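You operate a simulated robot arm through the tools that you are given. There is no shell and no other tool. Be economical: measure what you need, move in short steps, check, and stop when the job is done.

Carry out the task below with a simulated two-armed robot. There is one attempt and no reset: what you move stays moved.

Task
Lay the black-head injector in the tray, bar it in, then carry the tray to the black mat.
Fine: one of the two with purple band beside the tray; slide the purple bar over it for the carry and back at the mat; the other one stays.

The check looks at the end state, three seconds after you hand in, the way a careful person would. Anything else that was tipped, shoved, dropped, spilled or broken makes it a failure.

Robot
Two 7-joint arms with two-finger parallel grippers on one trunk, on a base that drives. Base frame: it is fixed to the floor where the robot stands at the start and does not move with it; the origin is under the middle of the robot, x ahead of it, y to its left, z up; the surface under the hand at the start is at about z = 900. Readings come in mm, rad, newtons and seconds.
The left shoulder is at the start at [60, 143, 926], the right one opposite. With the tool pointing down near the work surface each hand reaches from about 280 to 700 mm from the robot's upright axis, wherever it stands, measured 20 degrees to its own side. Places, roughly: black mat with purple edge [-1300, -1600, 800]; purple bar of the grey tray [600, 200, 1000]; right cell of the grey tray [500, 200, 900]. Payload 1.57 kg a hand.
The tool frame of a hand sits at the grasp point between the pads (the TCP): z along the fingers, y along the line on which they close. The tips reach 30 mm beyond it. Largest opening 110 mm; finger width 24, thickness 12; the body of the gripper, 48 by 112 mm, starts 78 mm behind the TCP.
Orientation is that of the tool frame in the base frame, as [roll, pitch, yaw] about the fixed x, y, z axes, in that order (R = Rz(yaw) Ry(pitch) Rx(roll)). With the fingers straight down and closing along the base's y, the tool's x points along the base's -x, its y along +y and its z along -z.

Tools
- The arms move only by the tool nudge_tool. It takes "left_increments", "right_increments" or both (then of equal length, played together; a hand with none holds still); each is a list of rows, each a list of 7 numbers: the shift along the tool's x, y, z in mm, then the turn, a rotation vector about the tool's x, y, z in rad, then the closure, from 0 (fully open) to 1 (shut). In form: [[dx, dy, dz, rx, ry, rz, fingers], ...]. A call has 1 to 10 rows; each row is the pose to reach, as a shift and turn from the pose commanded when the call began, along the tool's axes at that moment. Rows are played at 5 a second. More than 50 mm and 0.15 rad between two rows, or a gripper value outside its range, and nothing of the call is played. Where a pose cannot be reached the arm comes as near as it can. A force on the tool above 90 N (or 10 N above the force at the start of the call, whichever is more), or a blocked arm, ends the call early, and 0.2 s more pass. The fingers move at their own pace (about 45 mm/s each) and stop on an object; they squeeze with about 29 N. The grip force told is the motor's: it shows also when the fingers shut on nothing. Time passes only in rows, and 0.2 s behind the last, so rows that repeat a pose let the fingers close. It gives the time, the measured TCP pose, the force on the tool (base axes), the opening and the grip force at its end, in the units of the frame above (readings bear some noise), with the torque about the TCP (base axes, N m) and any sound that the robot's microphone picked up.
- Cameras (640 x 400 px; columns grow to the right, rows downward): "scene" is now at [46.5, 13.8, 1534.5]; the picture's right is [0.19, -0.98, 0.00], its down [-0.75, -0.14, -0.65] and it looks along [0.64, 0.12, -0.76] (base axes); focal length 268 px, centre (320, 200). "left" rides on the left gripper at [70, -16, -141] in its tool frame; the picture's right is [0.23, 0.97, 0.00], its down [-0.86, 0.20, -0.48] and it looks along [-0.47, 0.11, 0.88] (tool axes); focal length 222 px, centre (320, 200). "right" rides on the right gripper at [70, 16, -141] in its tool frame; the picture's right is [-0.23, 0.97, 0.00], its down [-0.85, -0.20, -0.48] and it looks along [-0.47, -0.11, 0.88] (tool axes); focal length 222 px, centre (320, 200). There is no depth. A picture from a camera that has moved, and an enlarged one, comes with that camera's place and axes in the base frame and with its lens.
- grab_frame(camera): a new picture of that camera. The clock stands still meanwhile.
- raise_lower(by): slides the trunk up (or, below 0, down) by that many mm; the arms and the scene camera ride with it, the base frame stays. It gives what a move gives, with no picture.
- base_move(legs): drives the robot by 1 to 6 legs, each [ahead, left, turn to the left] in mm, mm and rad, along the robot's own axes; the way and the turn of a leg run together, so that a leg with both is an arc; at most 1500 mm and 3.142 rad a leg. The arms and the cameras ride along, it lands a little off, and it stops where it bumps. It gives what a move gives.
- pan_tilt(pan, tilt): turns the head with the scene camera to pan (to the left, within 1.501 rad either way) and tilt (down, from -0.506 to 1.204), counted from straight ahead of the robot. It gives what a move gives.
- enlarge(camera, box): a new picture of the part [left, top, right, bottom] of that camera's present view, enlarged. The clock stands still meanwhile.
- job_done(): hands the job in; it is judged then, once.

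Go step by step. Nothing tells you exact positions but the pictures and the camera data: compare them with the known pose of the tool, close in by small moves and look again before you grip or let go. The budget is 120 turns and 100 pictures, counting those below and the enlarged ones. Unless the task says otherwise, let go and move clear before handing in.

The tools are called after ">>>" by a JSON object that holds its "op" and its "data". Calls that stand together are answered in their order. nudge_tool: Moves the arms, as the interface text tells. Its arguments: {"type":"object","properties":{"left_increments":{"type":"array"},"right_increments":{"type":"array"}},"required":[]} The other tools are called the same way: raise_lower (by) slides the trunk up or down; base_move (legs) drives the base; pan_tilt (pan, tilt) turns the head that bears the scene camera; grab_frame (camera) takes a picture; enlarge (camera, box) takes an enlarged picture of a part of a camera's view; job_done () hands the job in.

At the start:

```text
time: 0.0
left_eef_pos: [391.8, 241.0, 1000.0]
left_tcp_rot: [3.14, 0.001, 3.141]
left_ft_force: [-0.3, -0.5, 0.1]
left_wrist_torque: [0.0, 0.01, 0.0]
left_gripper_width: 110.2
left_finger_force: 0.1
right_eef_pos: [457.4, -70.9, 1000.4]
right_tcp_rot: [3.141, 0.0, 3.141]
right_ft_force: [-0.6, -0.2, 1.2]
right_wrist_torque: [0.0, -0.01, -0.02]
right_gripper_width: 109.9
right_finger_force: 0.1
trunk travel left (down, up): [-525.0, 65.0]
robot x, y, heading: [-1.1, 2.2, 0.0]
head pan, tilt: [0.19, 0.862]
```

scene: 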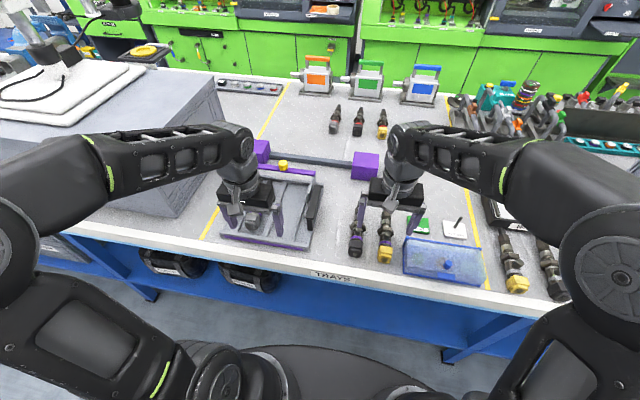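
right: 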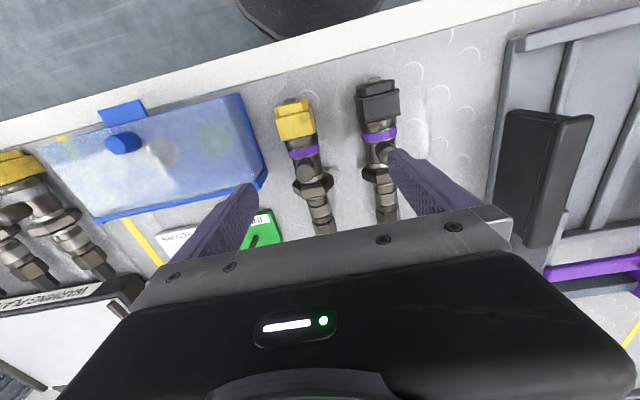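
left: 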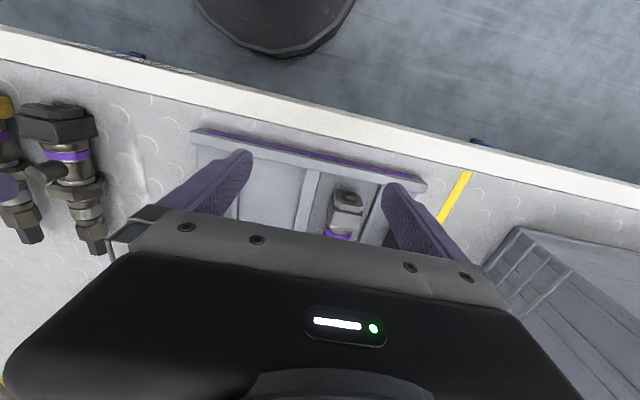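

I see the grey tray under the left hand, and two purple-banded injectors (black head and yellow head) between the tray and the blue box. I'll look closer first.

>>> {"op": "enlarge", "data": {"camera": "scene", "box": [190, 120, 430, 270]}}

>>> {"op": "enlarge", "data": {"camera": "right", "box": [240, 0, 640, 250]}}

>>> {"op": "enlarge", "data": {"camera": "left", "box": [0, 80, 480, 270]}}

```text
2.67 times, centred on (310, 195) of scene
camera zoom: at [46.5, 13.8, 1534.5], right [0.19, -0.98, 0.0], down [-0.75, -0.14, -0.65], along [0.64, 0.12, -0.76], focal length 716 px, centre (347, 213)
```

zoom: 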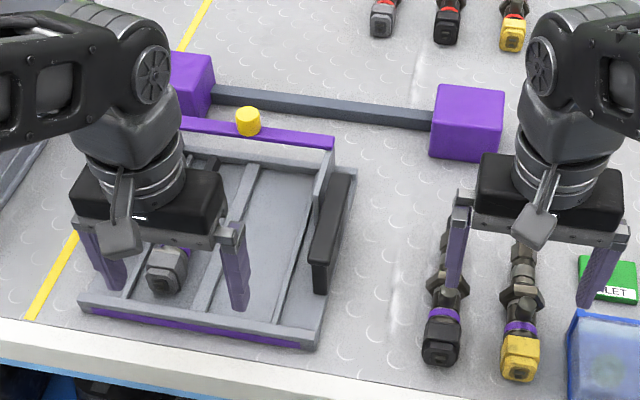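

```text
1.60 times, centred on (440, 125) of right
camera zoom: at [385.5, -54.0, 1141.9], right [0.23, 0.97, 0.0], down [0.85, -0.2, 0.48], along [0.47, -0.11, -0.88], focal length 355 px, centre (128, 320)
```

zoom: 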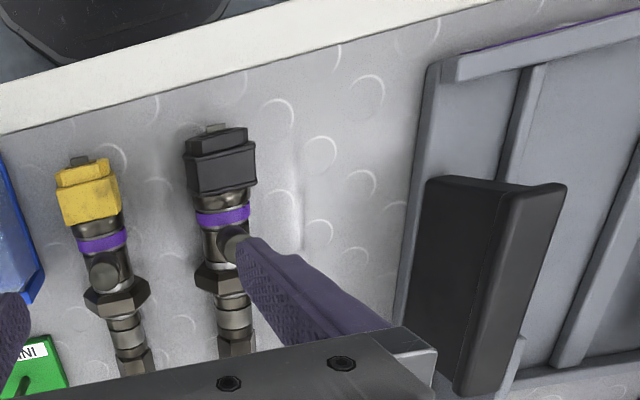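

```text
1.33 times, centred on (240, 175) of left
camera zoom: at [322.8, 224.9, 1141.8], right [-0.23, 0.97, 0.0], down [0.85, 0.2, 0.48], along [0.47, 0.11, -0.88], focal length 296 px, centre (427, 233)
```

zoom: 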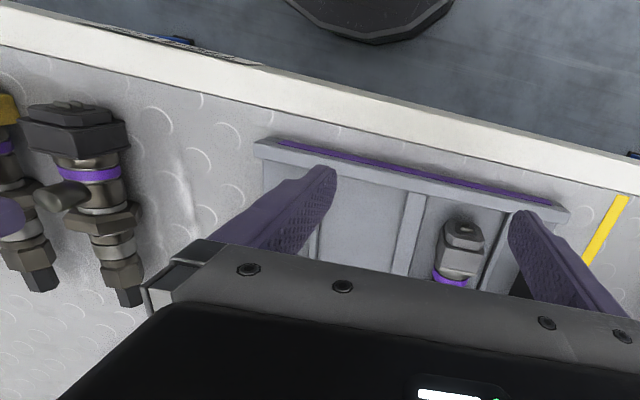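

I'll spread the arms to see the tray and injectors unobstructed.

>>> {"op": "nudge_tool", "data": {"left_increments": [[0, 0, -50, 0, 0, 0, 0], [0, 50, -80, 0, 0, 0, 0], [20, 100, -100, 0, 0, 0, 0], [40, 150, -100, 0, 0, 0, 0], [60, 200, -100, 0, 0, 0, 0], [60, 240, -100, 0, 0, 0, 0]], "right_increments": [[0, 0, -50, 0, 0, 0, 0], [0, -40, -80, 0, 0, 0, 0], [20, -80, -100, 0, 0, 0, 0], [40, -120, -100, 0, 0, 0, 0], [60, -160, -100, 0, 0, 0, 0], [60, -200, -100, 0, 0, 0, 0]]}}

>>> {"op": "grab_frame", "data": {"camera": "scene"}}

>>> {"op": "enlarge", "data": {"camera": "scene", "box": [190, 130, 430, 280]}}

>>> {"op": "grab_frame", "data": {"camera": "right"}}

```text
refused: row 2 steps farther than a row can; nothing moved
```

```text
93 pictures are left
camera scene: at [46.5, 13.8, 1534.5], right [0.19, -0.98, 0.0], down [-0.75, -0.14, -0.65], along [0.64, 0.12, -0.76], focal length 268 px, centre (320, 200)
```

scene: 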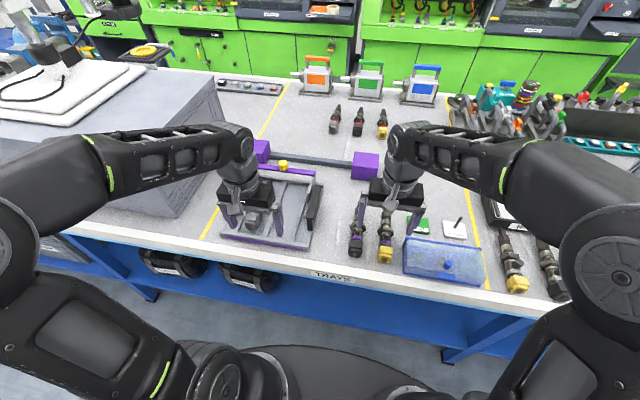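

```text
2.67 times, centred on (310, 205) of scene
camera zoom: at [46.5, 13.8, 1534.5], right [0.19, -0.98, 0.0], down [-0.75, -0.14, -0.65], along [0.64, 0.12, -0.76], focal length 716 px, centre (347, 187)
```

zoom: 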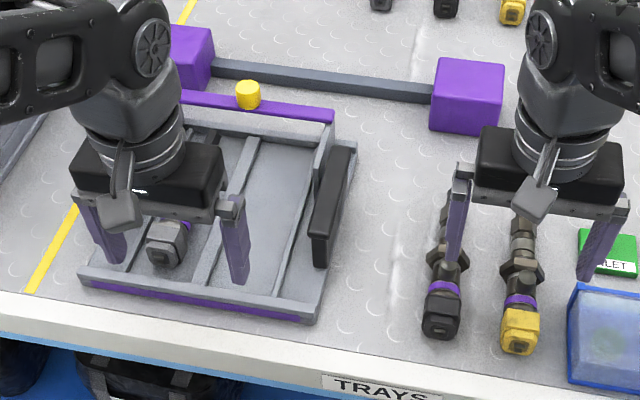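

```text
91 pictures are left
camera right: at [385.5, -54.0, 1141.9], right [0.23, 0.97, 0.0], down [0.85, -0.2, 0.48], along [0.47, -0.11, -0.88], focal length 222 px, centre (320, 200)
```

right: 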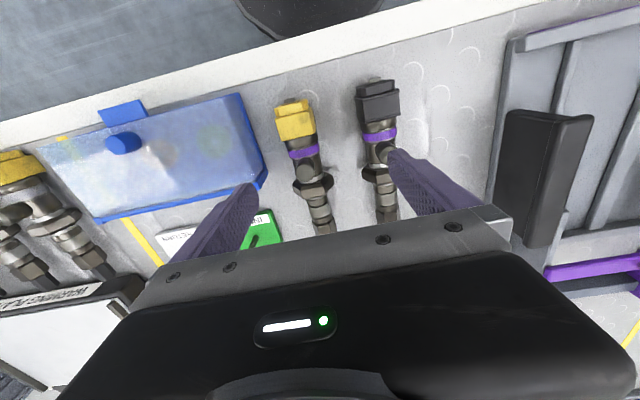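

The path step was slightly too long; I'll redo the spread with shorter steps.

>>> {"op": "nudge_tool", "data": {"left_increments": [[0, 0, -45, 0, 0, 0, 0], [0, 10, -90, 0, 0, 0, 0], [10, 50, -100, 0, 0, 0, 0], [20, 95, -100, 0, 0, 0, 0], [30, 140, -100, 0, 0, 0, 0], [40, 185, -100, 0, 0, 0, 0], [50, 230, -100, 0, 0, 0, 0]], "right_increments": [[0, 0, -45, 0, 0, 0, 0], [0, -10, -90, 0, 0, 0, 0], [10, -50, -100, 0, 0, 0, 0], [20, -90, -100, 0, 0, 0, 0], [30, -130, -100, 0, 0, 0, 0], [40, -165, -100, 0, 0, 0, 0], [50, -200, -100, 0, 0, 0, 0]]}}

>>> {"op": "enlarge", "data": {"camera": "scene", "box": [190, 130, 430, 280]}}

```text
time: 1.6
left_eef_pos: [340.5, 471.2, 1101.5]
left_tcp_rot: [3.141, 0.002, -3.141]
left_ft_force: [-0.3, 0.4, -0.5]
left_wrist_torque: [-0.03, 0.02, -0.03]
left_gripper_width: 109.9
left_finger_force: 0.1
right_eef_pos: [404.8, -271.0, 1099.0]
right_tcp_rot: [3.141, 0.001, -3.14]
right_ft_force: [-0.1, 0.5, -0.5]
right_wrist_torque: [-0.02, 0.0, 0.0]
right_gripper_width: 110.3
right_finger_force: 0.0
trunk travel left (down, up): [-525.0, 65.0]
robot x, y, heading: [3.7, -0.1, 0.003]
head pan, tilt: [0.19, 0.862]
```

```text
2.67 times, centred on (310, 205) of scene
camera zoom: at [46.0, 13.7, 1534.5], right [0.19, -0.98, 0.0], down [-0.75, -0.14, -0.65], along [0.64, 0.12, -0.76], focal length 716 px, centre (347, 187)
```

zoom: 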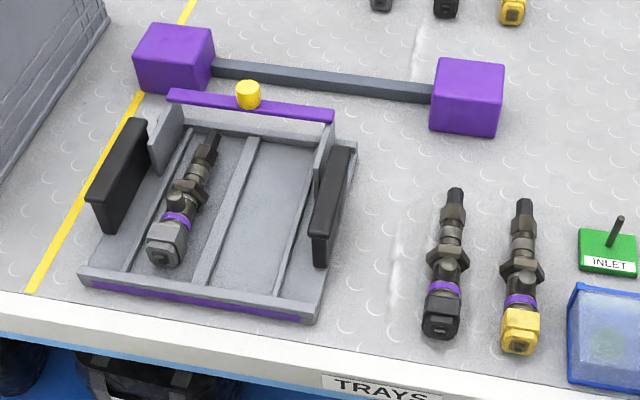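

The tray has two cells. The left is occupied and the right is empty, with a purple bar with yellow knob at the far end and black handles on both sides. I'll bring the left hand camera over the bar to see how it slides.

>>> {"op": "nudge_tool", "data": {"left_increments": [[-28, -30, -3, 0, 0, 0, 0], [-56, -60, -6, 0, 0, 0, 0], [-84, -90, -9, 0, 0, 0, 0], [-112, -120, -12, 0, 0, 0, 0], [-140, -150, -15, 0, 0, 0, 0], [-168, -180, -18, 0, 0, 0, 0], [-190, -210, -20, 0, 0, 0, 0], [-205, -228, -20, 0, 0, 0, 0]]}}

>>> {"op": "grab_frame", "data": {"camera": "left"}}

>>> {"op": "grab_frame", "data": {"camera": "right"}}

```text
time: 3.4
left_eef_pos: [528.0, 237.5, 1098.5]
left_tcp_rot: [3.14, 0.011, 3.141]
left_ft_force: [0.0, -0.3, -0.3]
left_wrist_torque: [-0.01, 0.04, -0.02]
left_gripper_width: 109.8
left_finger_force: 0.0
left hand out of reach, approached as far as the arm can: row 5, 6, 7, 8
right_eef_pos: [406.0, -269.1, 1099.2]
right_tcp_rot: [3.139, -0.001, 3.141]
right_ft_force: [-0.4, 0.6, 0.2]
right_wrist_torque: [0.01, 0.01, -0.03]
right_gripper_width: 110.0
right_finger_force: 0.0
trunk travel left (down, up): [-525.0, 65.0]
robot x, y, heading: [-4.3, -3.5, -0.001]
head pan, tilt: [0.19, 0.862]
```

```text
89 pictures are left
camera left: at [457.1, 220.6, 1239.9], right [-0.23, 0.97, 0.0], down [0.85, 0.2, 0.49], along [0.48, 0.11, -0.87], focal length 222 px, centre (320, 200)
```

left: 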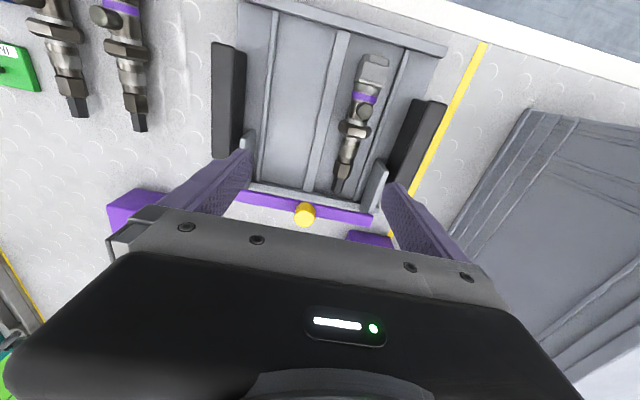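

```text
88 pictures are left
camera right: at [335.0, -253.7, 1241.4], right [0.23, 0.97, 0.0], down [0.85, -0.2, 0.48], along [0.47, -0.11, -0.88], focal length 222 px, centre (320, 200)
```

right: 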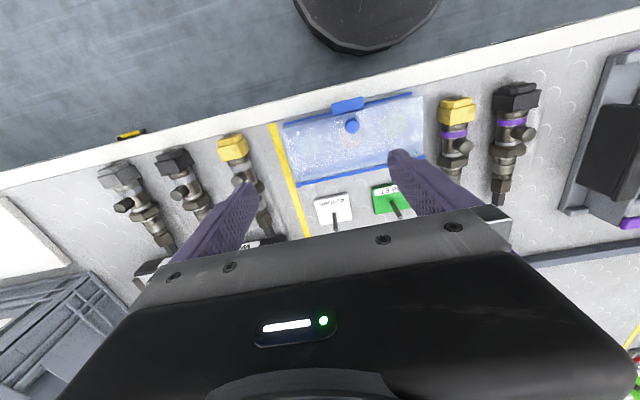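

>>> {"op": "enlarge", "data": {"camera": "left", "box": [200, 0, 460, 240]}}

>>> {"op": "pan_tilt", "data": {"pan": 0.35, "tilt": 0.75}}

```text
1.67 times, centred on (330, 120) of left
camera zoom: at [457.1, 220.6, 1239.9], right [-0.23, 0.97, 0.0], down [0.85, 0.2, 0.49], along [0.48, 0.11, -0.87], focal length 370 px, centre (303, 333)
```

zoom: 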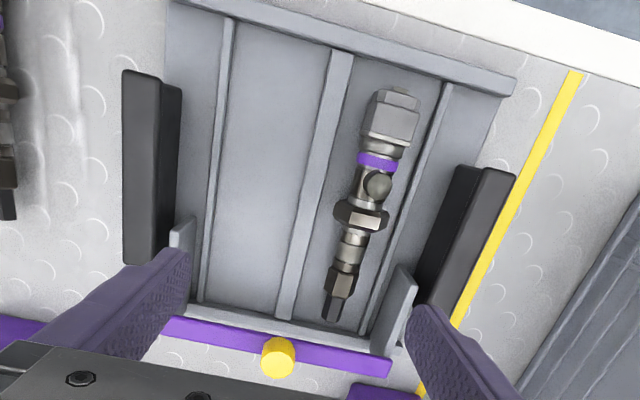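

```text
time: 4.1
left_eef_pos: [528.4, 238.7, 1098.6]
left_tcp_rot: [3.14, 0.012, -3.141]
left_ft_force: [-0.8, 0.2, 0.2]
left_wrist_torque: [-0.01, 0.0, 0.02]
left_gripper_width: 109.8
left_finger_force: 0.1
right_eef_pos: [405.1, -270.0, 1098.5]
right_tcp_rot: [3.141, 0.002, 3.141]
right_ft_force: [0.1, 0.3, -0.2]
right_wrist_torque: [0.0, 0.02, -0.01]
right_gripper_width: 110.0
right_finger_force: 0.1
trunk travel left (down, up): [-525.0, 65.0]
robot x, y, heading: [4.1, -4.8, -0.001]
head pan, tilt: [0.351, 0.75]
```

The tray's right cell spans about y 158–240, centred near 200. I'll bring the left hand over the black-head injector (approx. x 400–586, y −8) to view it up close.

>>> {"op": "nudge_tool", "data": {"left_increments": [[6, -45, 0, 0, 0, 0, 0], [12, -90, 0, 0, 0, 0, 0], [18, -135, 0, 0, 0, 0, 0.2], [24, -180, 0, 0, 0, 0, 0.4], [30, -220, 10, 0, 0, 0, 0.5], [40, -246, 40, 0, 0, 0, 0.5]]}}

>>> {"op": "grab_frame", "data": {"camera": "left"}}

>>> {"op": "grab_frame", "data": {"camera": "scene"}}

```text
time: 5.5
left_eef_pos: [489.6, -5.6, 1056.7]
left_tcp_rot: [-3.141, 0.002, 3.141]
left_ft_force: [0.3, -0.2, 0.3]
left_wrist_torque: [0.01, 0.02, -0.02]
left_gripper_width: 55.1
left_finger_force: 0.0
right_eef_pos: [404.9, -270.9, 1099.8]
right_tcp_rot: [3.14, 0.001, 3.141]
right_ft_force: [0.3, -0.2, -0.2]
right_wrist_torque: [0.02, 0.01, -0.02]
right_gripper_width: 109.8
right_finger_force: 0.0
trunk travel left (down, up): [-525.0, 65.0]
robot x, y, heading: [0.0, 2.9, -0.0]
head pan, tilt: [0.351, 0.75]
```

```text
86 pictures are left
camera left: at [418.8, -22.5, 1198.8], right [-0.23, 0.97, 0.0], down [0.85, 0.2, 0.48], along [0.47, 0.11, -0.88], focal length 222 px, centre (320, 200)
```

left: 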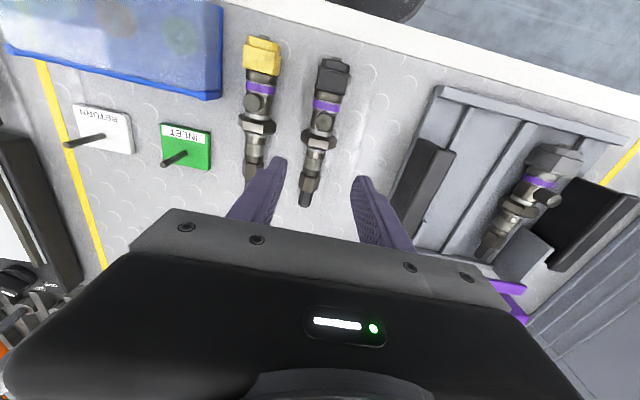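

```text
85 pictures are left
camera scene: at [48.1, 26.8, 1543.5], right [0.34, -0.94, 0.0], down [-0.64, -0.23, -0.73], along [0.69, 0.25, -0.68], focal length 268 px, centre (320, 200)
```

scene: 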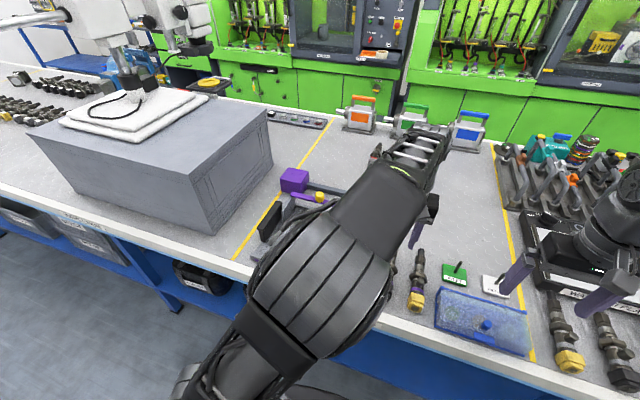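

The black-head injector lies along x at y ≈ −9.5: head ≈ 413, neck ≈ 462, nut ≈ 490, tail ≈ 578, with its stub pointing up. I'll descend over the neck partway and check.

>>> {"op": "nudge_tool", "data": {"left_increments": [[13, -2, 0, 0, 0, 0, 0.5], [26, -4, 25, 0, 0, 0, 0.5], [26, -4, 55, 0, 0, 0, 0.5], [26, -4, 70, 0, 0, 0, 0.5]]}}

>>> {"op": "enlarge", "data": {"camera": "left", "box": [200, 0, 440, 240]}}

```text
time: 6.5
left_eef_pos: [461.7, -9.8, 985.1]
left_tcp_rot: [-3.141, 0.002, -3.14]
left_ft_force: [0.1, 0.3, 0.1]
left_wrist_torque: [-0.02, 0.0, 0.0]
left_gripper_width: 54.8
left_finger_force: 0.2
right_eef_pos: [405.3, -269.3, 1098.9]
right_tcp_rot: [3.141, -0.001, -3.141]
right_ft_force: [1.0, 1.0, 0.1]
right_wrist_torque: [0.0, -0.02, 0.01]
right_gripper_width: 110.3
right_finger_force: 0.0
trunk travel left (down, up): [-525.0, 65.0]
robot x, y, heading: [2.4, 3.4, -0.0]
head pan, tilt: [0.351, 0.75]
```

```text
1.67 times, centred on (320, 120) of left
camera zoom: at [392.1, -26.6, 1127.7], right [-0.23, 0.97, 0.0], down [0.85, 0.2, 0.48], along [0.47, 0.11, -0.88], focal length 370 px, centre (320, 333)
```

zoom: 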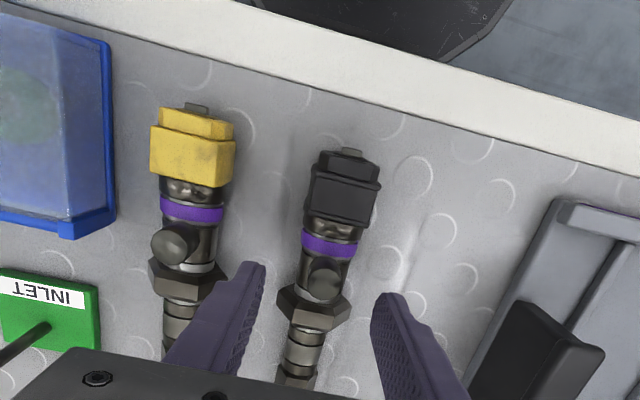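

The alignment looks right. I'll descend to grip height.

>>> {"op": "nudge_tool", "data": {"left_increments": [[0, 0, 25, 0, 0, 0, 0.5], [-1, 0, 40, 0, 0, 0, 0.5], [-1, 0, 48, 0, 0, 0, 0.5]]}}

>>> {"op": "grab_frame", "data": {"camera": "left"}}

```text
time: 7.3
left_eef_pos: [465.5, -9.1, 938.3]
left_tcp_rot: [3.141, 0.001, 3.14]
left_ft_force: [0.4, 0.4, -0.7]
left_wrist_torque: [0.03, 0.01, 0.05]
left_gripper_width: 55.1
left_finger_force: 0.0
right_eef_pos: [406.3, -269.5, 1098.8]
right_tcp_rot: [-3.141, 0.0, -3.141]
right_ft_force: [0.9, -0.3, -0.4]
right_wrist_torque: [0.02, 0.01, 0.01]
right_gripper_width: 109.9
right_finger_force: 0.0
trunk travel left (down, up): [-525.0, 65.0]
robot x, y, heading: [0.2, -1.7, -0.008]
head pan, tilt: [0.351, 0.75]
```

```text
83 pictures are left
camera left: at [394.3, -26.0, 1080.9], right [-0.23, 0.97, 0.0], down [0.85, 0.2, 0.48], along [0.47, 0.11, -0.88], focal length 222 px, centre (320, 200)
```

left: 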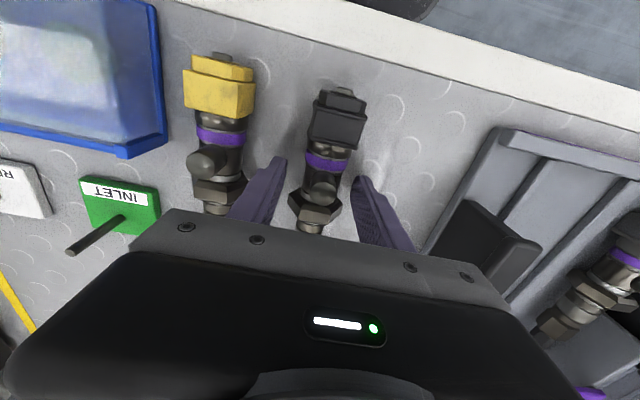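

>>> {"op": "nudge_tool", "data": {"left_increments": [[0, 0, 0, 0, 0, 0, 0.7], [0, 0, 0, 0, 0, 0, 0.9], [0, 0, 0, 0, 0, 0, 1], [0, 0, 0, 0, 0, 0, 1]]}}

>>> {"op": "grab_frame", "data": {"camera": "left"}}

```text
time: 8.3
left_eef_pos: [465.0, -7.9, 939.5]
left_tcp_rot: [3.141, -0.001, 3.141]
left_ft_force: [0.4, 2.8, 0.0]
left_wrist_torque: [0.12, -0.03, 0.07]
left_gripper_width: 28.0
left_finger_force: 29.1
right_eef_pos: [405.3, -269.0, 1099.6]
right_tcp_rot: [-3.14, 0.001, 3.141]
right_ft_force: [-0.3, 0.2, 0.0]
right_wrist_torque: [-0.02, 0.01, 0.02]
right_gripper_width: 110.1
right_finger_force: 0.1
trunk travel left (down, up): [-525.0, 65.0]
robot x, y, heading: [1.6, -1.4, -0.003]
head pan, tilt: [0.351, 0.75]
```

```text
82 pictures are left
camera left: at [394.3, -25.5, 1081.0], right [-0.23, 0.97, 0.0], down [0.85, 0.2, 0.48], along [0.47, 0.11, -0.88], focal length 222 px, centre (320, 200)
```

left: 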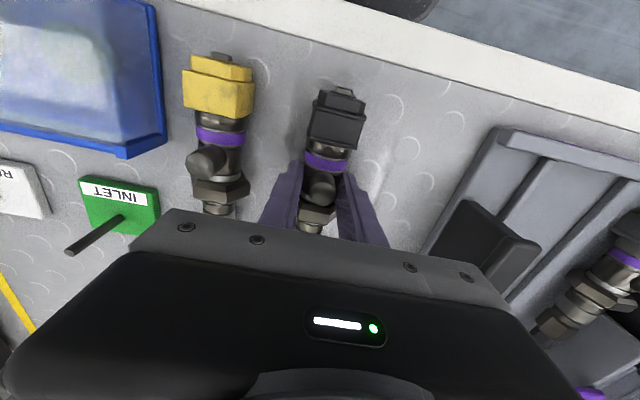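

Gripped at 28 mm width. I'll lift straight up and check that it hangs level.

>>> {"op": "nudge_tool", "data": {"left_increments": [[0, 0, -15, 0, 0, 0, 1], [0, 0, -40, 0, 0, 0, 1], [0, 0, -75, 0, 0, 0, 1], [0, 0, -110, 0, 0, 0, 1], [0, 0, -130, 0, 0, 0, 1]]}}

>>> {"op": "grab_frame", "data": {"camera": "left"}}

>>> {"op": "grab_frame", "data": {"camera": "right"}}

```text
time: 9.5
left_eef_pos: [465.5, -8.4, 1068.1]
left_tcp_rot: [-3.14, 0.001, -3.141]
left_ft_force: [-0.1, -0.6, -3.3]
left_wrist_torque: [-0.01, 0.08, 0.02]
left_gripper_width: 27.9
left_finger_force: 29.0
right_eef_pos: [405.6, -269.0, 1099.9]
right_tcp_rot: [3.14, 0.0, 3.141]
right_ft_force: [-0.7, 0.6, 0.3]
right_wrist_torque: [-0.03, -0.05, 0.0]
right_gripper_width: 110.0
right_finger_force: 0.0
trunk travel left (down, up): [-525.0, 65.0]
robot x, y, heading: [0.2, -2.4, -0.003]
head pan, tilt: [0.351, 0.75]
```

```text
81 pictures are left
camera left: at [395.1, -26.8, 1210.0], right [-0.23, 0.97, 0.0], down [0.85, 0.2, 0.48], along [0.47, 0.11, -0.88], focal length 222 px, centre (320, 200)
```

left: 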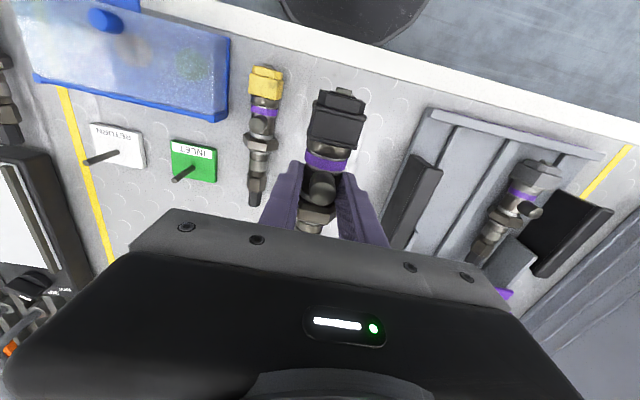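

```text
80 pictures are left
camera right: at [335.1, -252.7, 1241.6], right [0.23, 0.97, 0.0], down [0.85, -0.2, 0.48], along [0.47, -0.11, -0.88], focal length 222 px, centre (320, 200)
```

right: 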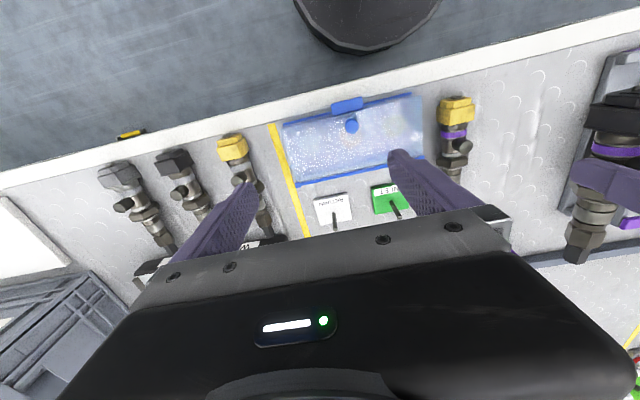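

It hangs level, weighing about 0.33 kg. I'll carry it over the right cell (TCP ≈ 488, 198) at the same height.

>>> {"op": "nudge_tool", "data": {"left_increments": [[-5, 42, 0, 0, 0, 0, 1], [-10, 84, 0, 0, 0, 0, 1], [-15, 126, 0, 0, 0, 0, 1], [-20, 168, 0, 0, 0, 0, 1], [-23, 206, 0, 0, 0, 0, 1]]}}

>>> {"op": "grab_frame", "data": {"camera": "left"}}

>>> {"op": "enlarge", "data": {"camera": "left", "box": [180, 50, 500, 250]}}

```text
time: 10.7
left_eef_pos: [486.8, 197.3, 1068.2]
left_tcp_rot: [-3.141, 0.0, 3.141]
left_ft_force: [-1.0, 0.0, -4.4]
left_wrist_torque: [0.0, 0.09, 0.02]
left_gripper_width: 28.3
left_finger_force: 29.3
right_eef_pos: [404.4, -268.5, 1099.4]
right_tcp_rot: [-3.142, 0.001, 3.14]
right_ft_force: [0.0, 1.1, 0.4]
right_wrist_torque: [-0.02, 0.01, 0.02]
right_gripper_width: 109.9
right_finger_force: 0.1
trunk travel left (down, up): [-525.0, 65.0]
robot x, y, heading: [-0.0, 2.0, -0.006]
head pan, tilt: [0.351, 0.75]
```

```text
79 pictures are left
camera left: at [418.4, 181.4, 1210.2], right [-0.23, 0.97, 0.0], down [0.86, 0.2, 0.48], along [0.47, 0.11, -0.88], focal length 222 px, centre (320, 200)
```

left: 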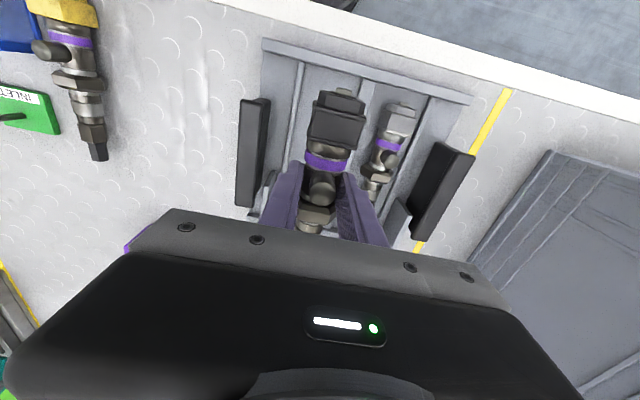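

```text
2.00 times, centred on (340, 150) of left
camera zoom: at [418.4, 181.4, 1210.2], right [-0.23, 0.97, 0.0], down [0.86, 0.2, 0.48], along [0.47, 0.11, -0.88], focal length 444 px, centre (280, 300)
```

zoom: 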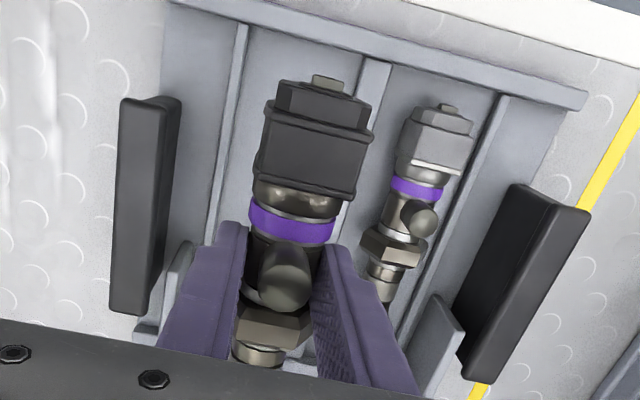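

It is centred over the cell (walls at y ≈ 159 and 237). I'll lower to just above the floor.

>>> {"op": "nudge_tool", "data": {"left_increments": [[0, 0, 35, 0, 0, 0, 1], [0, 0, 70, 0, 0, 0, 1], [0, 0, 95, 0, 0, 0, 1], [0, 0, 108, 0, 0, 0, 1]]}}

>>> {"op": "grab_frame", "data": {"camera": "left"}}

```text
time: 11.7
left_eef_pos: [489.8, 196.4, 960.8]
left_tcp_rot: [-3.142, -0.002, -3.14]
left_ft_force: [0.2, 0.3, -5.0]
left_wrist_torque: [0.02, 0.08, -0.01]
left_gripper_width: 28.4
left_finger_force: 29.6
right_eef_pos: [406.2, -268.8, 1100.2]
right_tcp_rot: [3.141, 0.001, -3.142]
right_ft_force: [-0.5, -0.1, 0.8]
right_wrist_torque: [-0.04, 0.01, -0.01]
right_gripper_width: 110.0
right_finger_force: 0.0
trunk travel left (down, up): [-525.0, 65.0]
robot x, y, heading: [1.7, 0.7, 0.003]
head pan, tilt: [0.351, 0.75]
```

```text
77 pictures are left
camera left: at [419.6, 180.1, 1102.1], right [-0.23, 0.97, 0.0], down [0.86, 0.2, 0.48], along [0.47, 0.11, -0.88], focal length 222 px, centre (320, 200)
```

left: 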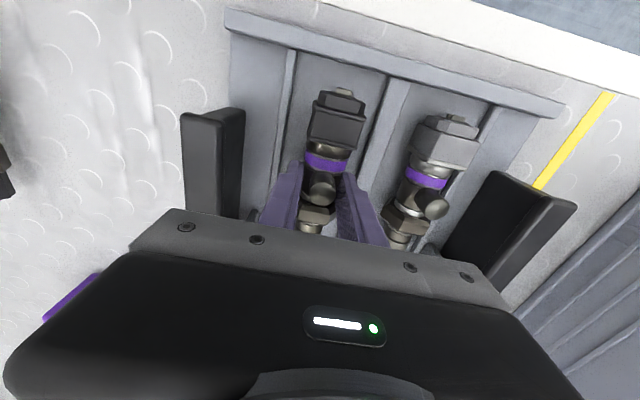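

>>> {"op": "nudge_tool", "data": {"left_increments": [[0, 0, 5, 0, 0, 0, 1], [0, 0, 9, 0, 0, 0, 1], [0, 0, 12, 0, 0, 0, 1]]}}

```text
time: 12.5
left_eef_pos: [487.4, 197.2, 951.3]
left_tcp_rot: [3.141, 0.005, -3.141]
left_ft_force: [-0.1, 0.8, 20.2]
left_wrist_torque: [0.07, 0.55, 0.01]
left_gripper_width: 28.1
left_finger_force: 29.5
right_eef_pos: [405.2, -269.3, 1100.1]
right_tcp_rot: [3.138, 0.001, 3.14]
right_ft_force: [0.6, 0.5, -0.4]
right_wrist_torque: [0.03, 0.03, 0.0]
right_gripper_width: 109.9
right_finger_force: 0.2
trunk travel left (down, up): [-525.0, 65.0]
robot x, y, heading: [-1.9, 0.9, 0.003]
head pan, tilt: [0.351, 0.75]
```

It has touched the floor at TCP z ≈ 951. I'll ease off, open a little within the cell, and rise.

>>> {"op": "nudge_tool", "data": {"left_increments": [[0, 0, -2.5, 0, 0, 0, 1], [0, 0, -2.5, 0, 0, 0, 0.7], [0, 0, -2.5, 0, 0, 0, 0.6], [0, 0, -2.5, 0, 0, 0, 0.6]]}}

>>> {"op": "nudge_tool", "data": {"left_increments": [[0, 0, -20, 0, 0, 0, 0.6], [0, 0, -50, 0, 0, 0, 0.6], [0, 0, -90, 0, 0, 0, 0.6], [0, 0, -120, 0, 0, 0, 0.6]]}}

>>> {"op": "grab_frame", "data": {"camera": "left"}}

```text
time: 13.5
left_eef_pos: [488.6, 197.1, 951.4]
left_tcp_rot: [-3.141, 0.001, -3.141]
left_ft_force: [0.1, -0.4, 0.9]
left_wrist_torque: [0.0, 0.0, 0.01]
left_gripper_width: 44.2
left_finger_force: 0.1
right_eef_pos: [404.9, -269.5, 1100.0]
right_tcp_rot: [3.141, 0.0, -3.141]
right_ft_force: [-0.2, 0.4, 0.0]
right_wrist_torque: [-0.01, 0.0, 0.0]
right_gripper_width: 110.0
right_finger_force: 0.0
trunk travel left (down, up): [-525.0, 65.0]
robot x, y, heading: [-2.6, -1.2, -0.001]
head pan, tilt: [0.351, 0.75]
```

```text
time: 14.5
left_eef_pos: [487.7, 197.7, 1069.6]
left_tcp_rot: [3.141, 0.0, 3.141]
left_ft_force: [0.0, 0.3, -0.3]
left_wrist_torque: [0.0, 0.03, 0.01]
left_gripper_width: 43.9
left_finger_force: 0.1
right_eef_pos: [403.9, -269.1, 1099.2]
right_tcp_rot: [-3.141, 0.003, 3.141]
right_ft_force: [1.1, 0.6, 0.8]
right_wrist_torque: [0.0, -0.03, -0.02]
right_gripper_width: 110.0
right_finger_force: 0.1
trunk travel left (down, up): [-525.0, 65.0]
robot x, y, heading: [-2.9, 2.2, 0.0]
head pan, tilt: [0.351, 0.75]
```

```text
76 pictures are left
camera left: at [417.5, 180.0, 1212.2], right [-0.23, 0.97, 0.0], down [0.85, 0.2, 0.48], along [0.47, 0.11, -0.88], focal length 222 px, centre (320, 200)
```

left: 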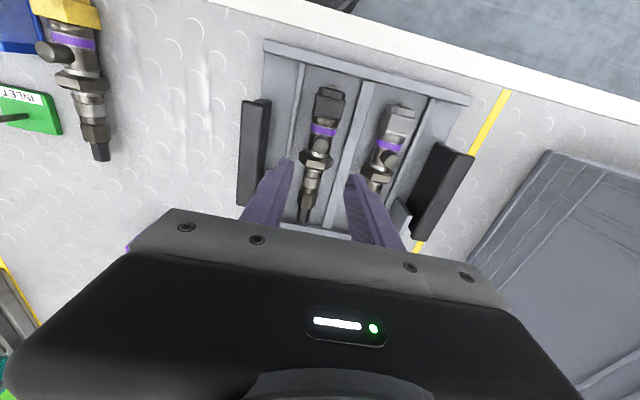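

The injector is in the right cell. I'll clear the left hand and study the bar closely with the scene camera.

>>> {"op": "nudge_tool", "data": {"left_increments": [[10, 45, -10, 0, 0, 0, 0.3], [20, 90, -20, 0, 0, 0, 0], [30, 135, -30, 0, 0, 0, 0], [40, 180, -30, 0, 0, 0, 0], [50, 225, -30, 0, 0, 0, 0], [60, 265, -30, 0, 0, 0, 0]]}}

>>> {"op": "enlarge", "data": {"camera": "scene", "box": [230, 150, 410, 290]}}

```text
time: 15.9
left_eef_pos: [424.4, 443.6, 1106.4]
left_tcp_rot: [-3.14, 0.0, 3.137]
left_ft_force: [2.2, -7.3, -3.3]
left_wrist_torque: [-0.01, 0.07, -0.2]
left_gripper_width: 103.3
left_finger_force: 0.2
left hand out of reach, approached as far as the arm can: row 6
right_eef_pos: [405.9, -271.0, 1099.2]
right_tcp_rot: [3.139, 0.0, -3.141]
right_ft_force: [-0.7, -0.1, -0.4]
right_wrist_torque: [0.03, 0.01, 0.0]
right_gripper_width: 109.9
right_finger_force: 0.0
trunk travel left (down, up): [-525.0, 65.0]
robot x, y, heading: [-1.6, -0.1, -0.004]
head pan, tilt: [0.351, 0.75]
```

```text
2.86 times, centred on (320, 220) of scene
camera zoom: at [48.9, 25.4, 1543.3], right [0.34, -0.94, 0.0], down [-0.64, -0.23, -0.73], along [0.69, 0.25, -0.68], focal length 767 px, centre (320, 143)
```

zoom: 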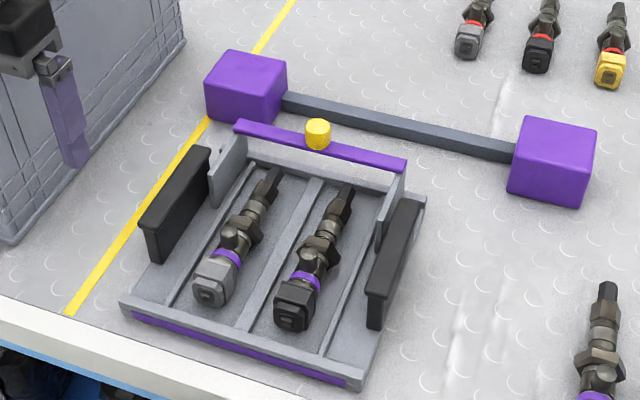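

The left finger is pressing lightly on the big grey box, so I'm backing off right away.

>>> {"op": "nudge_tool", "data": {"left_increments": [[10, -30, 0, 0, 0, 0, 0], [20, -60, -10, 0, 0, 0, 0], [40, -80, -30, 0, 0, 0, 0]]}}

>>> {"op": "grab_frame", "data": {"camera": "scene"}}

```text
time: 16.7
left_eef_pos: [396.6, 379.3, 1122.1]
left_tcp_rot: [3.14, 0.0, -3.14]
left_ft_force: [-0.3, 0.1, -0.3]
left_wrist_torque: [0.01, 0.0, 0.02]
left_gripper_width: 110.1
left_finger_force: 0.0
left hand out of reach, approached as far as the arm can: row 3
right_eef_pos: [406.3, -267.8, 1098.9]
right_tcp_rot: [-3.14, -0.001, 3.141]
right_ft_force: [0.4, 1.2, -0.1]
right_wrist_torque: [-0.02, -0.01, -0.02]
right_gripper_width: 109.9
right_finger_force: 0.0
trunk travel left (down, up): [-525.0, 65.0]
robot x, y, heading: [-0.0, 0.5, -0.002]
head pan, tilt: [0.351, 0.75]
```

```text
74 pictures are left
camera scene: at [48.6, 28.1, 1543.4], right [0.34, -0.94, 0.0], down [-0.64, -0.23, -0.73], along [0.69, 0.25, -0.68], focal length 268 px, centre (320, 200)
```

scene: 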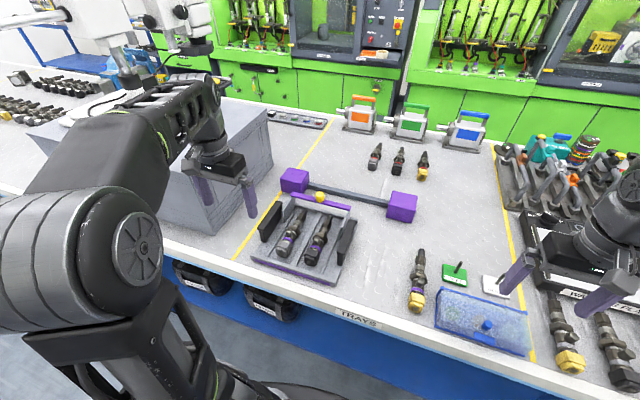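

The box is unmoved. I triangulate the bar's yellow knob at about (625, 239, 984). I'll raise the trunk for better reach and approach over the knob.

>>> {"op": "raise_lower", "data": {"by": 62}}

>>> {"op": "nudge_tool", "data": {"left_increments": [[-20, -35, 20, 0, 0, 0, 0.3], [-45, -70, 40, 0, 0, 0, 0.4], [-75, -100, 60, 0, 0, 0, 0.5], [-105, -130, 80, 0, 0, 0, 0.5], [-130, -140, 100, 0, 0, 0, 0.5], [-150, -140, 120, 0, 0, 0, 0.5]]}}

```text
time: 17.7
left_eef_pos: [396.5, 377.9, 1184.3]
left_tcp_rot: [-3.141, 0.0, 3.142]
left_ft_force: [-0.1, -0.6, 0.0]
left_wrist_torque: [0.03, 0.01, 0.0]
left_gripper_width: 110.0
left_finger_force: 0.0
right_eef_pos: [405.0, -269.4, 1162.4]
right_tcp_rot: [-3.141, 0.0, -3.141]
right_ft_force: [0.0, -0.6, -0.7]
right_wrist_torque: [0.0, 0.05, 0.01]
right_gripper_width: 110.1
right_finger_force: 0.0
trunk travel left (down, up): [-587.0, 3.0]
robot x, y, heading: [-1.1, 1.4, 0.002]
head pan, tilt: [0.351, 0.75]
```

```text
time: 19.1
left_eef_pos: [547.5, 238.5, 1065.1]
left_tcp_rot: [3.141, 0.0, -3.14]
left_ft_force: [0.4, -0.8, -0.4]
left_wrist_torque: [0.01, 0.0, -0.02]
left_gripper_width: 55.1
left_finger_force: 0.1
right_eef_pos: [406.0, -268.5, 1161.1]
right_tcp_rot: [-3.14, 0.0, 3.141]
right_ft_force: [-0.3, 0.2, 0.4]
right_wrist_torque: [0.01, 0.02, -0.03]
right_gripper_width: 110.1
right_finger_force: 0.0
trunk travel left (down, up): [-587.0, 3.0]
robot x, y, heading: [-1.4, -2.5, -0.002]
head pan, tilt: [0.351, 0.75]
```

>>> {"op": "nudge_tool", "data": {"left_increments": [[-30, 0, 5, 0, 0, 0, 0.5], [-60, 0, 15, 0, 0, 0, 0.5], [-77, 0, 25, 0, 0, 0, 0.5]]}}

>>> {"op": "enlarge", "data": {"camera": "left", "box": [160, 50, 480, 250]}}

>>> {"op": "enlarge", "data": {"camera": "scene", "box": [220, 130, 420, 290]}}

```text
time: 19.9
left_eef_pos: [625.6, 238.9, 1036.4]
left_tcp_rot: [3.141, 0.0, -3.141]
left_ft_force: [0.0, -0.3, -0.2]
left_wrist_torque: [0.01, -0.02, 0.02]
left_gripper_width: 55.2
left_finger_force: 0.0
right_eef_pos: [405.1, -268.8, 1160.5]
right_tcp_rot: [3.142, -0.001, 3.141]
right_ft_force: [0.4, -0.4, 0.1]
right_wrist_torque: [0.01, 0.02, 0.0]
right_gripper_width: 110.0
right_finger_force: 0.1
trunk travel left (down, up): [-587.0, 3.0]
robot x, y, heading: [0.6, -1.5, -0.001]
head pan, tilt: [0.351, 0.75]
```

```text
2.00 times, centred on (320, 150) of left
camera zoom: at [555.0, 220.8, 1179.5], right [-0.23, 0.97, 0.0], down [0.86, 0.2, 0.48], along [0.47, 0.11, -0.88], focal length 444 px, centre (320, 300)
```

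zoom: 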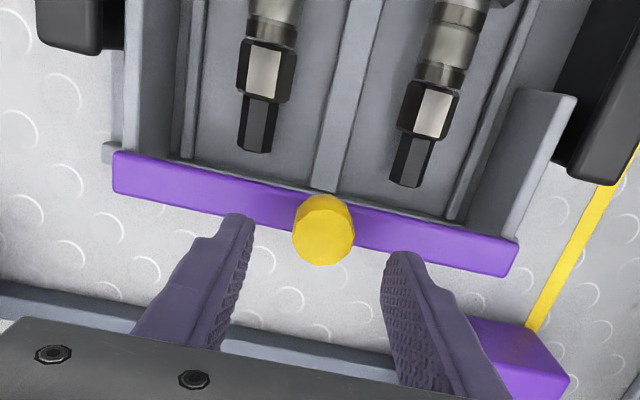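

```text
2.50 times, centred on (320, 210) of scene
camera zoom: at [49.0, 27.5, 1605.4], right [0.34, -0.94, 0.0], down [-0.64, -0.23, -0.73], along [0.69, 0.25, -0.68], focal length 671 px, centre (320, 175)
```

zoom: 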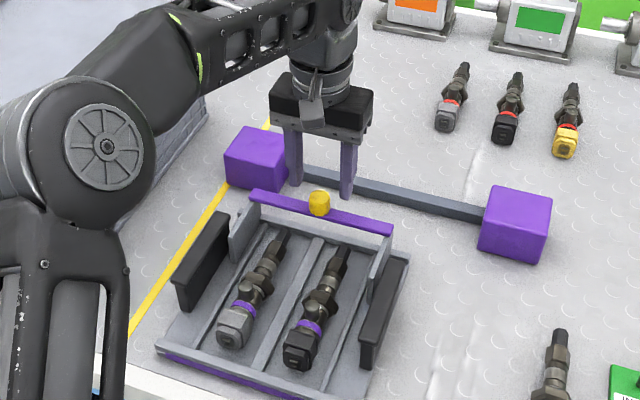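

The knob is at about (622, 238, 985). I'll descend so the fingertips straddle it just above the bar.

>>> {"op": "nudge_tool", "data": {"left_increments": [[3, 0, 12, 0, 0, 0, 0.55], [4, 0, 24, 0, 0, 0, 0.6], [4, 0, 31, 0, 0, 0, 0.6]]}}

>>> {"op": "enlarge", "data": {"camera": "left", "box": [160, 50, 480, 250]}}

>>> {"op": "enlarge", "data": {"camera": "scene", "box": [260, 170, 380, 260]}}

```text
time: 20.7
left_eef_pos: [620.0, 238.4, 1008.8]
left_tcp_rot: [-3.141, -0.001, 3.142]
left_ft_force: [0.2, -0.4, -0.3]
left_wrist_torque: [-0.03, 0.01, -0.02]
left_gripper_width: 44.1
left_finger_force: 0.1
right_eef_pos: [405.7, -269.5, 1160.8]
right_tcp_rot: [-3.141, 0.0, 3.14]
right_ft_force: [-1.1, -0.2, -0.1]
right_wrist_torque: [0.03, 0.01, -0.03]
right_gripper_width: 110.2
right_finger_force: 0.0
trunk travel left (down, up): [-587.0, 3.0]
robot x, y, heading: [-0.5, -5.4, -0.001]
head pan, tilt: [0.351, 0.75]
```

```text
2.00 times, centred on (320, 150) of left
camera zoom: at [550.2, 221.2, 1149.5], right [-0.23, 0.97, 0.0], down [0.85, 0.2, 0.48], along [0.47, 0.11, -0.88], focal length 444 px, centre (320, 300)
```

zoom: 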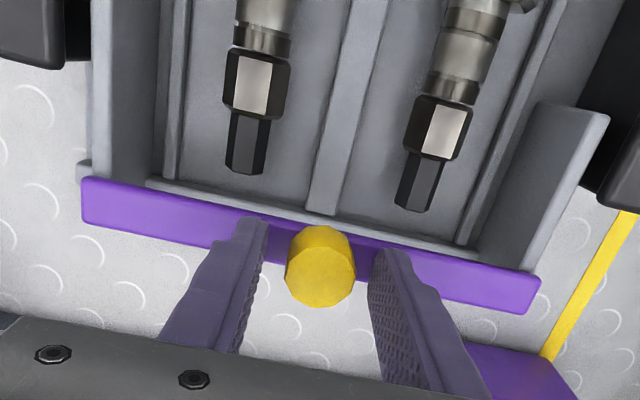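

```text
4.44 times, centred on (320, 215) of scene
camera zoom: at [48.3, 27.6, 1605.4], right [0.34, -0.94, 0.0], down [-0.64, -0.23, -0.73], along [0.69, 0.25, -0.68], focal length 1193 px, centre (320, 133)
```

zoom: 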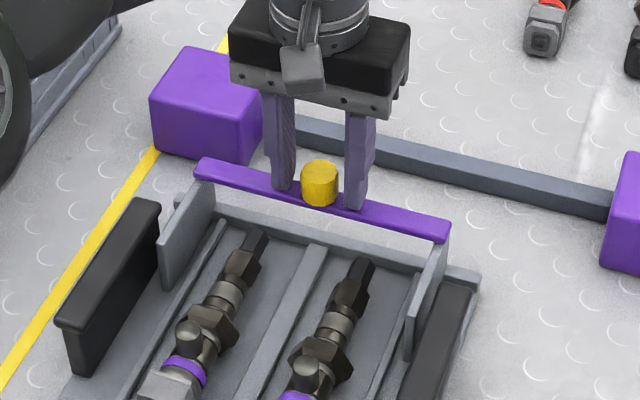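

>>> {"op": "nudge_tool", "data": {"left_increments": [[0, 0, 0, 0, 0, 0, 0.75], [0, 0, 0, 0, 0, 0, 1], [0, 0, 0, 0, 0, 0, 1]]}}

>>> {"op": "nudge_tool", "data": {"left_increments": [[4, 0, 0, 0, 0, 0, 1], [8, 0, 0, 0, 0, 0, 1], [12, 0, 0, 0, 0, 0, 1], [16, 0, 0, 0, 0, 0, 1], [20, 0, 0, 0, 0, 0, 1]]}}

>>> {"op": "enlarge", "data": {"camera": "scene", "box": [240, 170, 390, 280]}}

```text
time: 21.5
left_eef_pos: [620.5, 237.5, 1007.4]
left_tcp_rot: [-3.142, 0.0, 3.141]
left_ft_force: [-0.6, -0.5, 0.8]
left_wrist_torque: [0.34, -0.01, -0.02]
left_gripper_width: 27.0
left_finger_force: 28.8
right_eef_pos: [405.7, -268.9, 1161.7]
right_tcp_rot: [3.141, -0.001, -3.141]
right_ft_force: [-0.2, -0.2, -0.1]
right_wrist_torque: [0.01, 0.05, -0.01]
right_gripper_width: 110.0
right_finger_force: 0.0
trunk travel left (down, up): [-587.0, 3.0]
robot x, y, heading: [1.8, 1.1, -0.003]
head pan, tilt: [0.351, 0.75]
```

```text
time: 22.7
left_eef_pos: [600.4, 238.7, 1006.9]
left_tcp_rot: [3.141, 0.0, -3.141]
left_ft_force: [-0.9, -1.2, -5.7]
left_wrist_torque: [-0.06, -0.64, 0.09]
left_gripper_width: 26.8
left_finger_force: 28.6
right_eef_pos: [406.1, -269.3, 1162.1]
right_tcp_rot: [-3.141, 0.0, -3.139]
right_ft_force: [0.4, 0.0, 0.4]
right_wrist_torque: [-0.02, 0.0, -0.06]
right_gripper_width: 110.0
right_finger_force: 0.0
trunk travel left (down, up): [-587.0, 3.0]
robot x, y, heading: [-3.0, 1.3, -0.001]
head pan, tilt: [0.351, 0.75]
```

```text
3.64 times, centred on (315, 225) of scene
camera zoom: at [48.9, 27.7, 1605.3], right [0.34, -0.94, 0.0], down [-0.64, -0.23, -0.73], along [0.69, 0.25, -0.68], focal length 976 px, centre (338, 109)
```

zoom: 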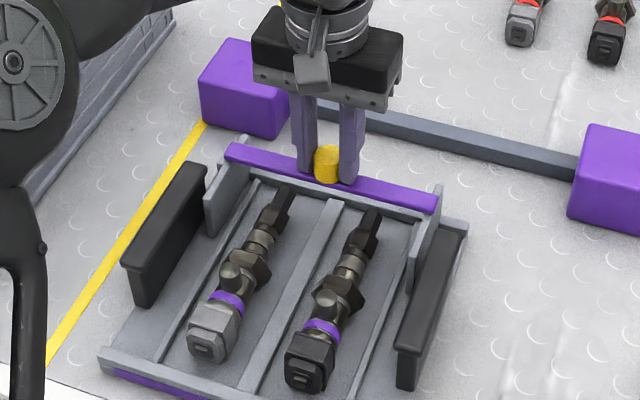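

The bar slides freely with the knob. I'll continue, watching for an end stop.

>>> {"op": "nudge_tool", "data": {"left_increments": [[5, 0, 0, 0, 0, 0, 1], [10, 0, 0, 0, 0, 0, 1], [15, 0, 0, 0, 0, 0, 1], [20, 0, 0, 0, 0, 0, 1], [25, 0, 0, 0, 0, 0, 1], [30, 0, 0, 0, 0, 0, 1]]}}

>>> {"op": "enlarge", "data": {"camera": "scene", "box": [240, 170, 390, 280]}}

```text
time: 24.1
left_eef_pos: [571.0, 240.0, 1008.5]
left_tcp_rot: [3.141, 0.001, 3.141]
left_ft_force: [-0.1, -1.2, -2.2]
left_wrist_torque: [0.32, 0.29, 0.02]
left_gripper_width: 27.2
left_finger_force: 29.0
right_eef_pos: [406.0, -268.2, 1162.4]
right_tcp_rot: [3.142, -0.001, -3.14]
right_ft_force: [-1.3, -0.5, 0.0]
right_wrist_torque: [0.01, 0.02, -0.01]
right_gripper_width: 109.7
right_finger_force: 0.1
trunk travel left (down, up): [-587.0, 3.0]
robot x, y, heading: [1.8, -0.4, -0.0]
head pan, tilt: [0.351, 0.75]
```

```text
3.64 times, centred on (315, 225) of scene
camera zoom: at [48.7, 27.7, 1605.4], right [0.34, -0.94, 0.0], down [-0.64, -0.23, -0.73], along [0.69, 0.25, -0.68], focal length 976 px, centre (338, 109)
```

zoom: 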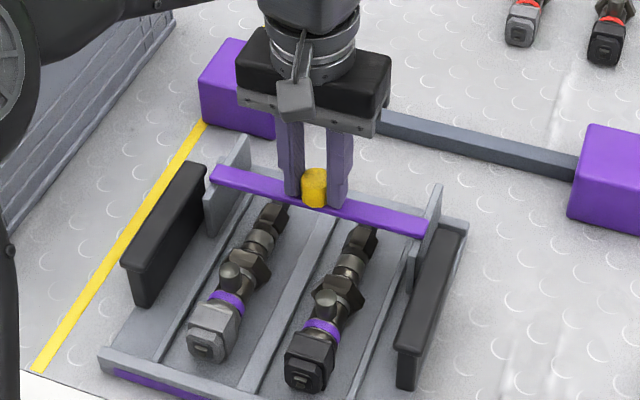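

>>> {"op": "nudge_tool", "data": {"left_increments": [[4, 0, 0, 0, 0, 0, 1], [8, 0, 0, 0, 0, 0, 1], [12, 0, 0, 0, 0, 0, 1], [16, 0, 0, 0, 0, 0, 1], [20, 0, 0, 0, 0, 0, 1]]}}

>>> {"op": "enlarge", "data": {"camera": "scene", "box": [240, 170, 390, 280]}}

```text
time: 25.3
left_eef_pos: [551.1, 239.2, 1007.5]
left_tcp_rot: [-3.141, -0.001, 3.141]
left_ft_force: [4.3, -0.4, -4.0]
left_wrist_torque: [0.49, -0.22, -0.27]
left_gripper_width: 26.9
left_finger_force: 28.9
right_eef_pos: [406.0, -269.4, 1161.1]
right_tcp_rot: [3.141, -0.001, 3.14]
right_ft_force: [0.2, 0.2, -0.1]
right_wrist_torque: [0.02, -0.02, -0.04]
right_gripper_width: 110.1
right_finger_force: 0.0
trunk travel left (down, up): [-587.0, 3.0]
robot x, y, heading: [-0.2, -2.5, -0.003]
head pan, tilt: [0.351, 0.75]
```

```text
3.64 times, centred on (315, 225) of scene
camera zoom: at [49.3, 27.6, 1605.3], right [0.34, -0.94, 0.0], down [-0.64, -0.23, -0.73], along [0.69, 0.25, -0.68], focal length 976 px, centre (338, 109)
```

zoom: 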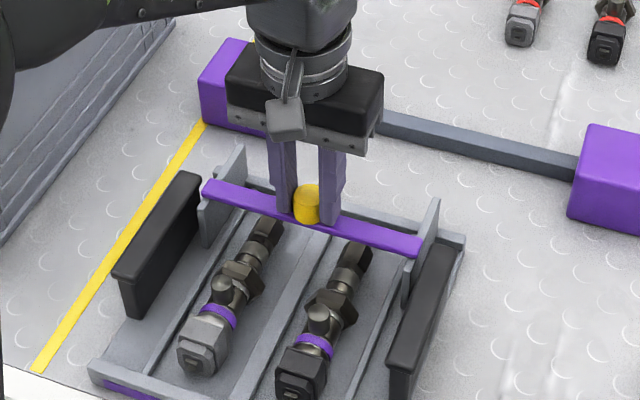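

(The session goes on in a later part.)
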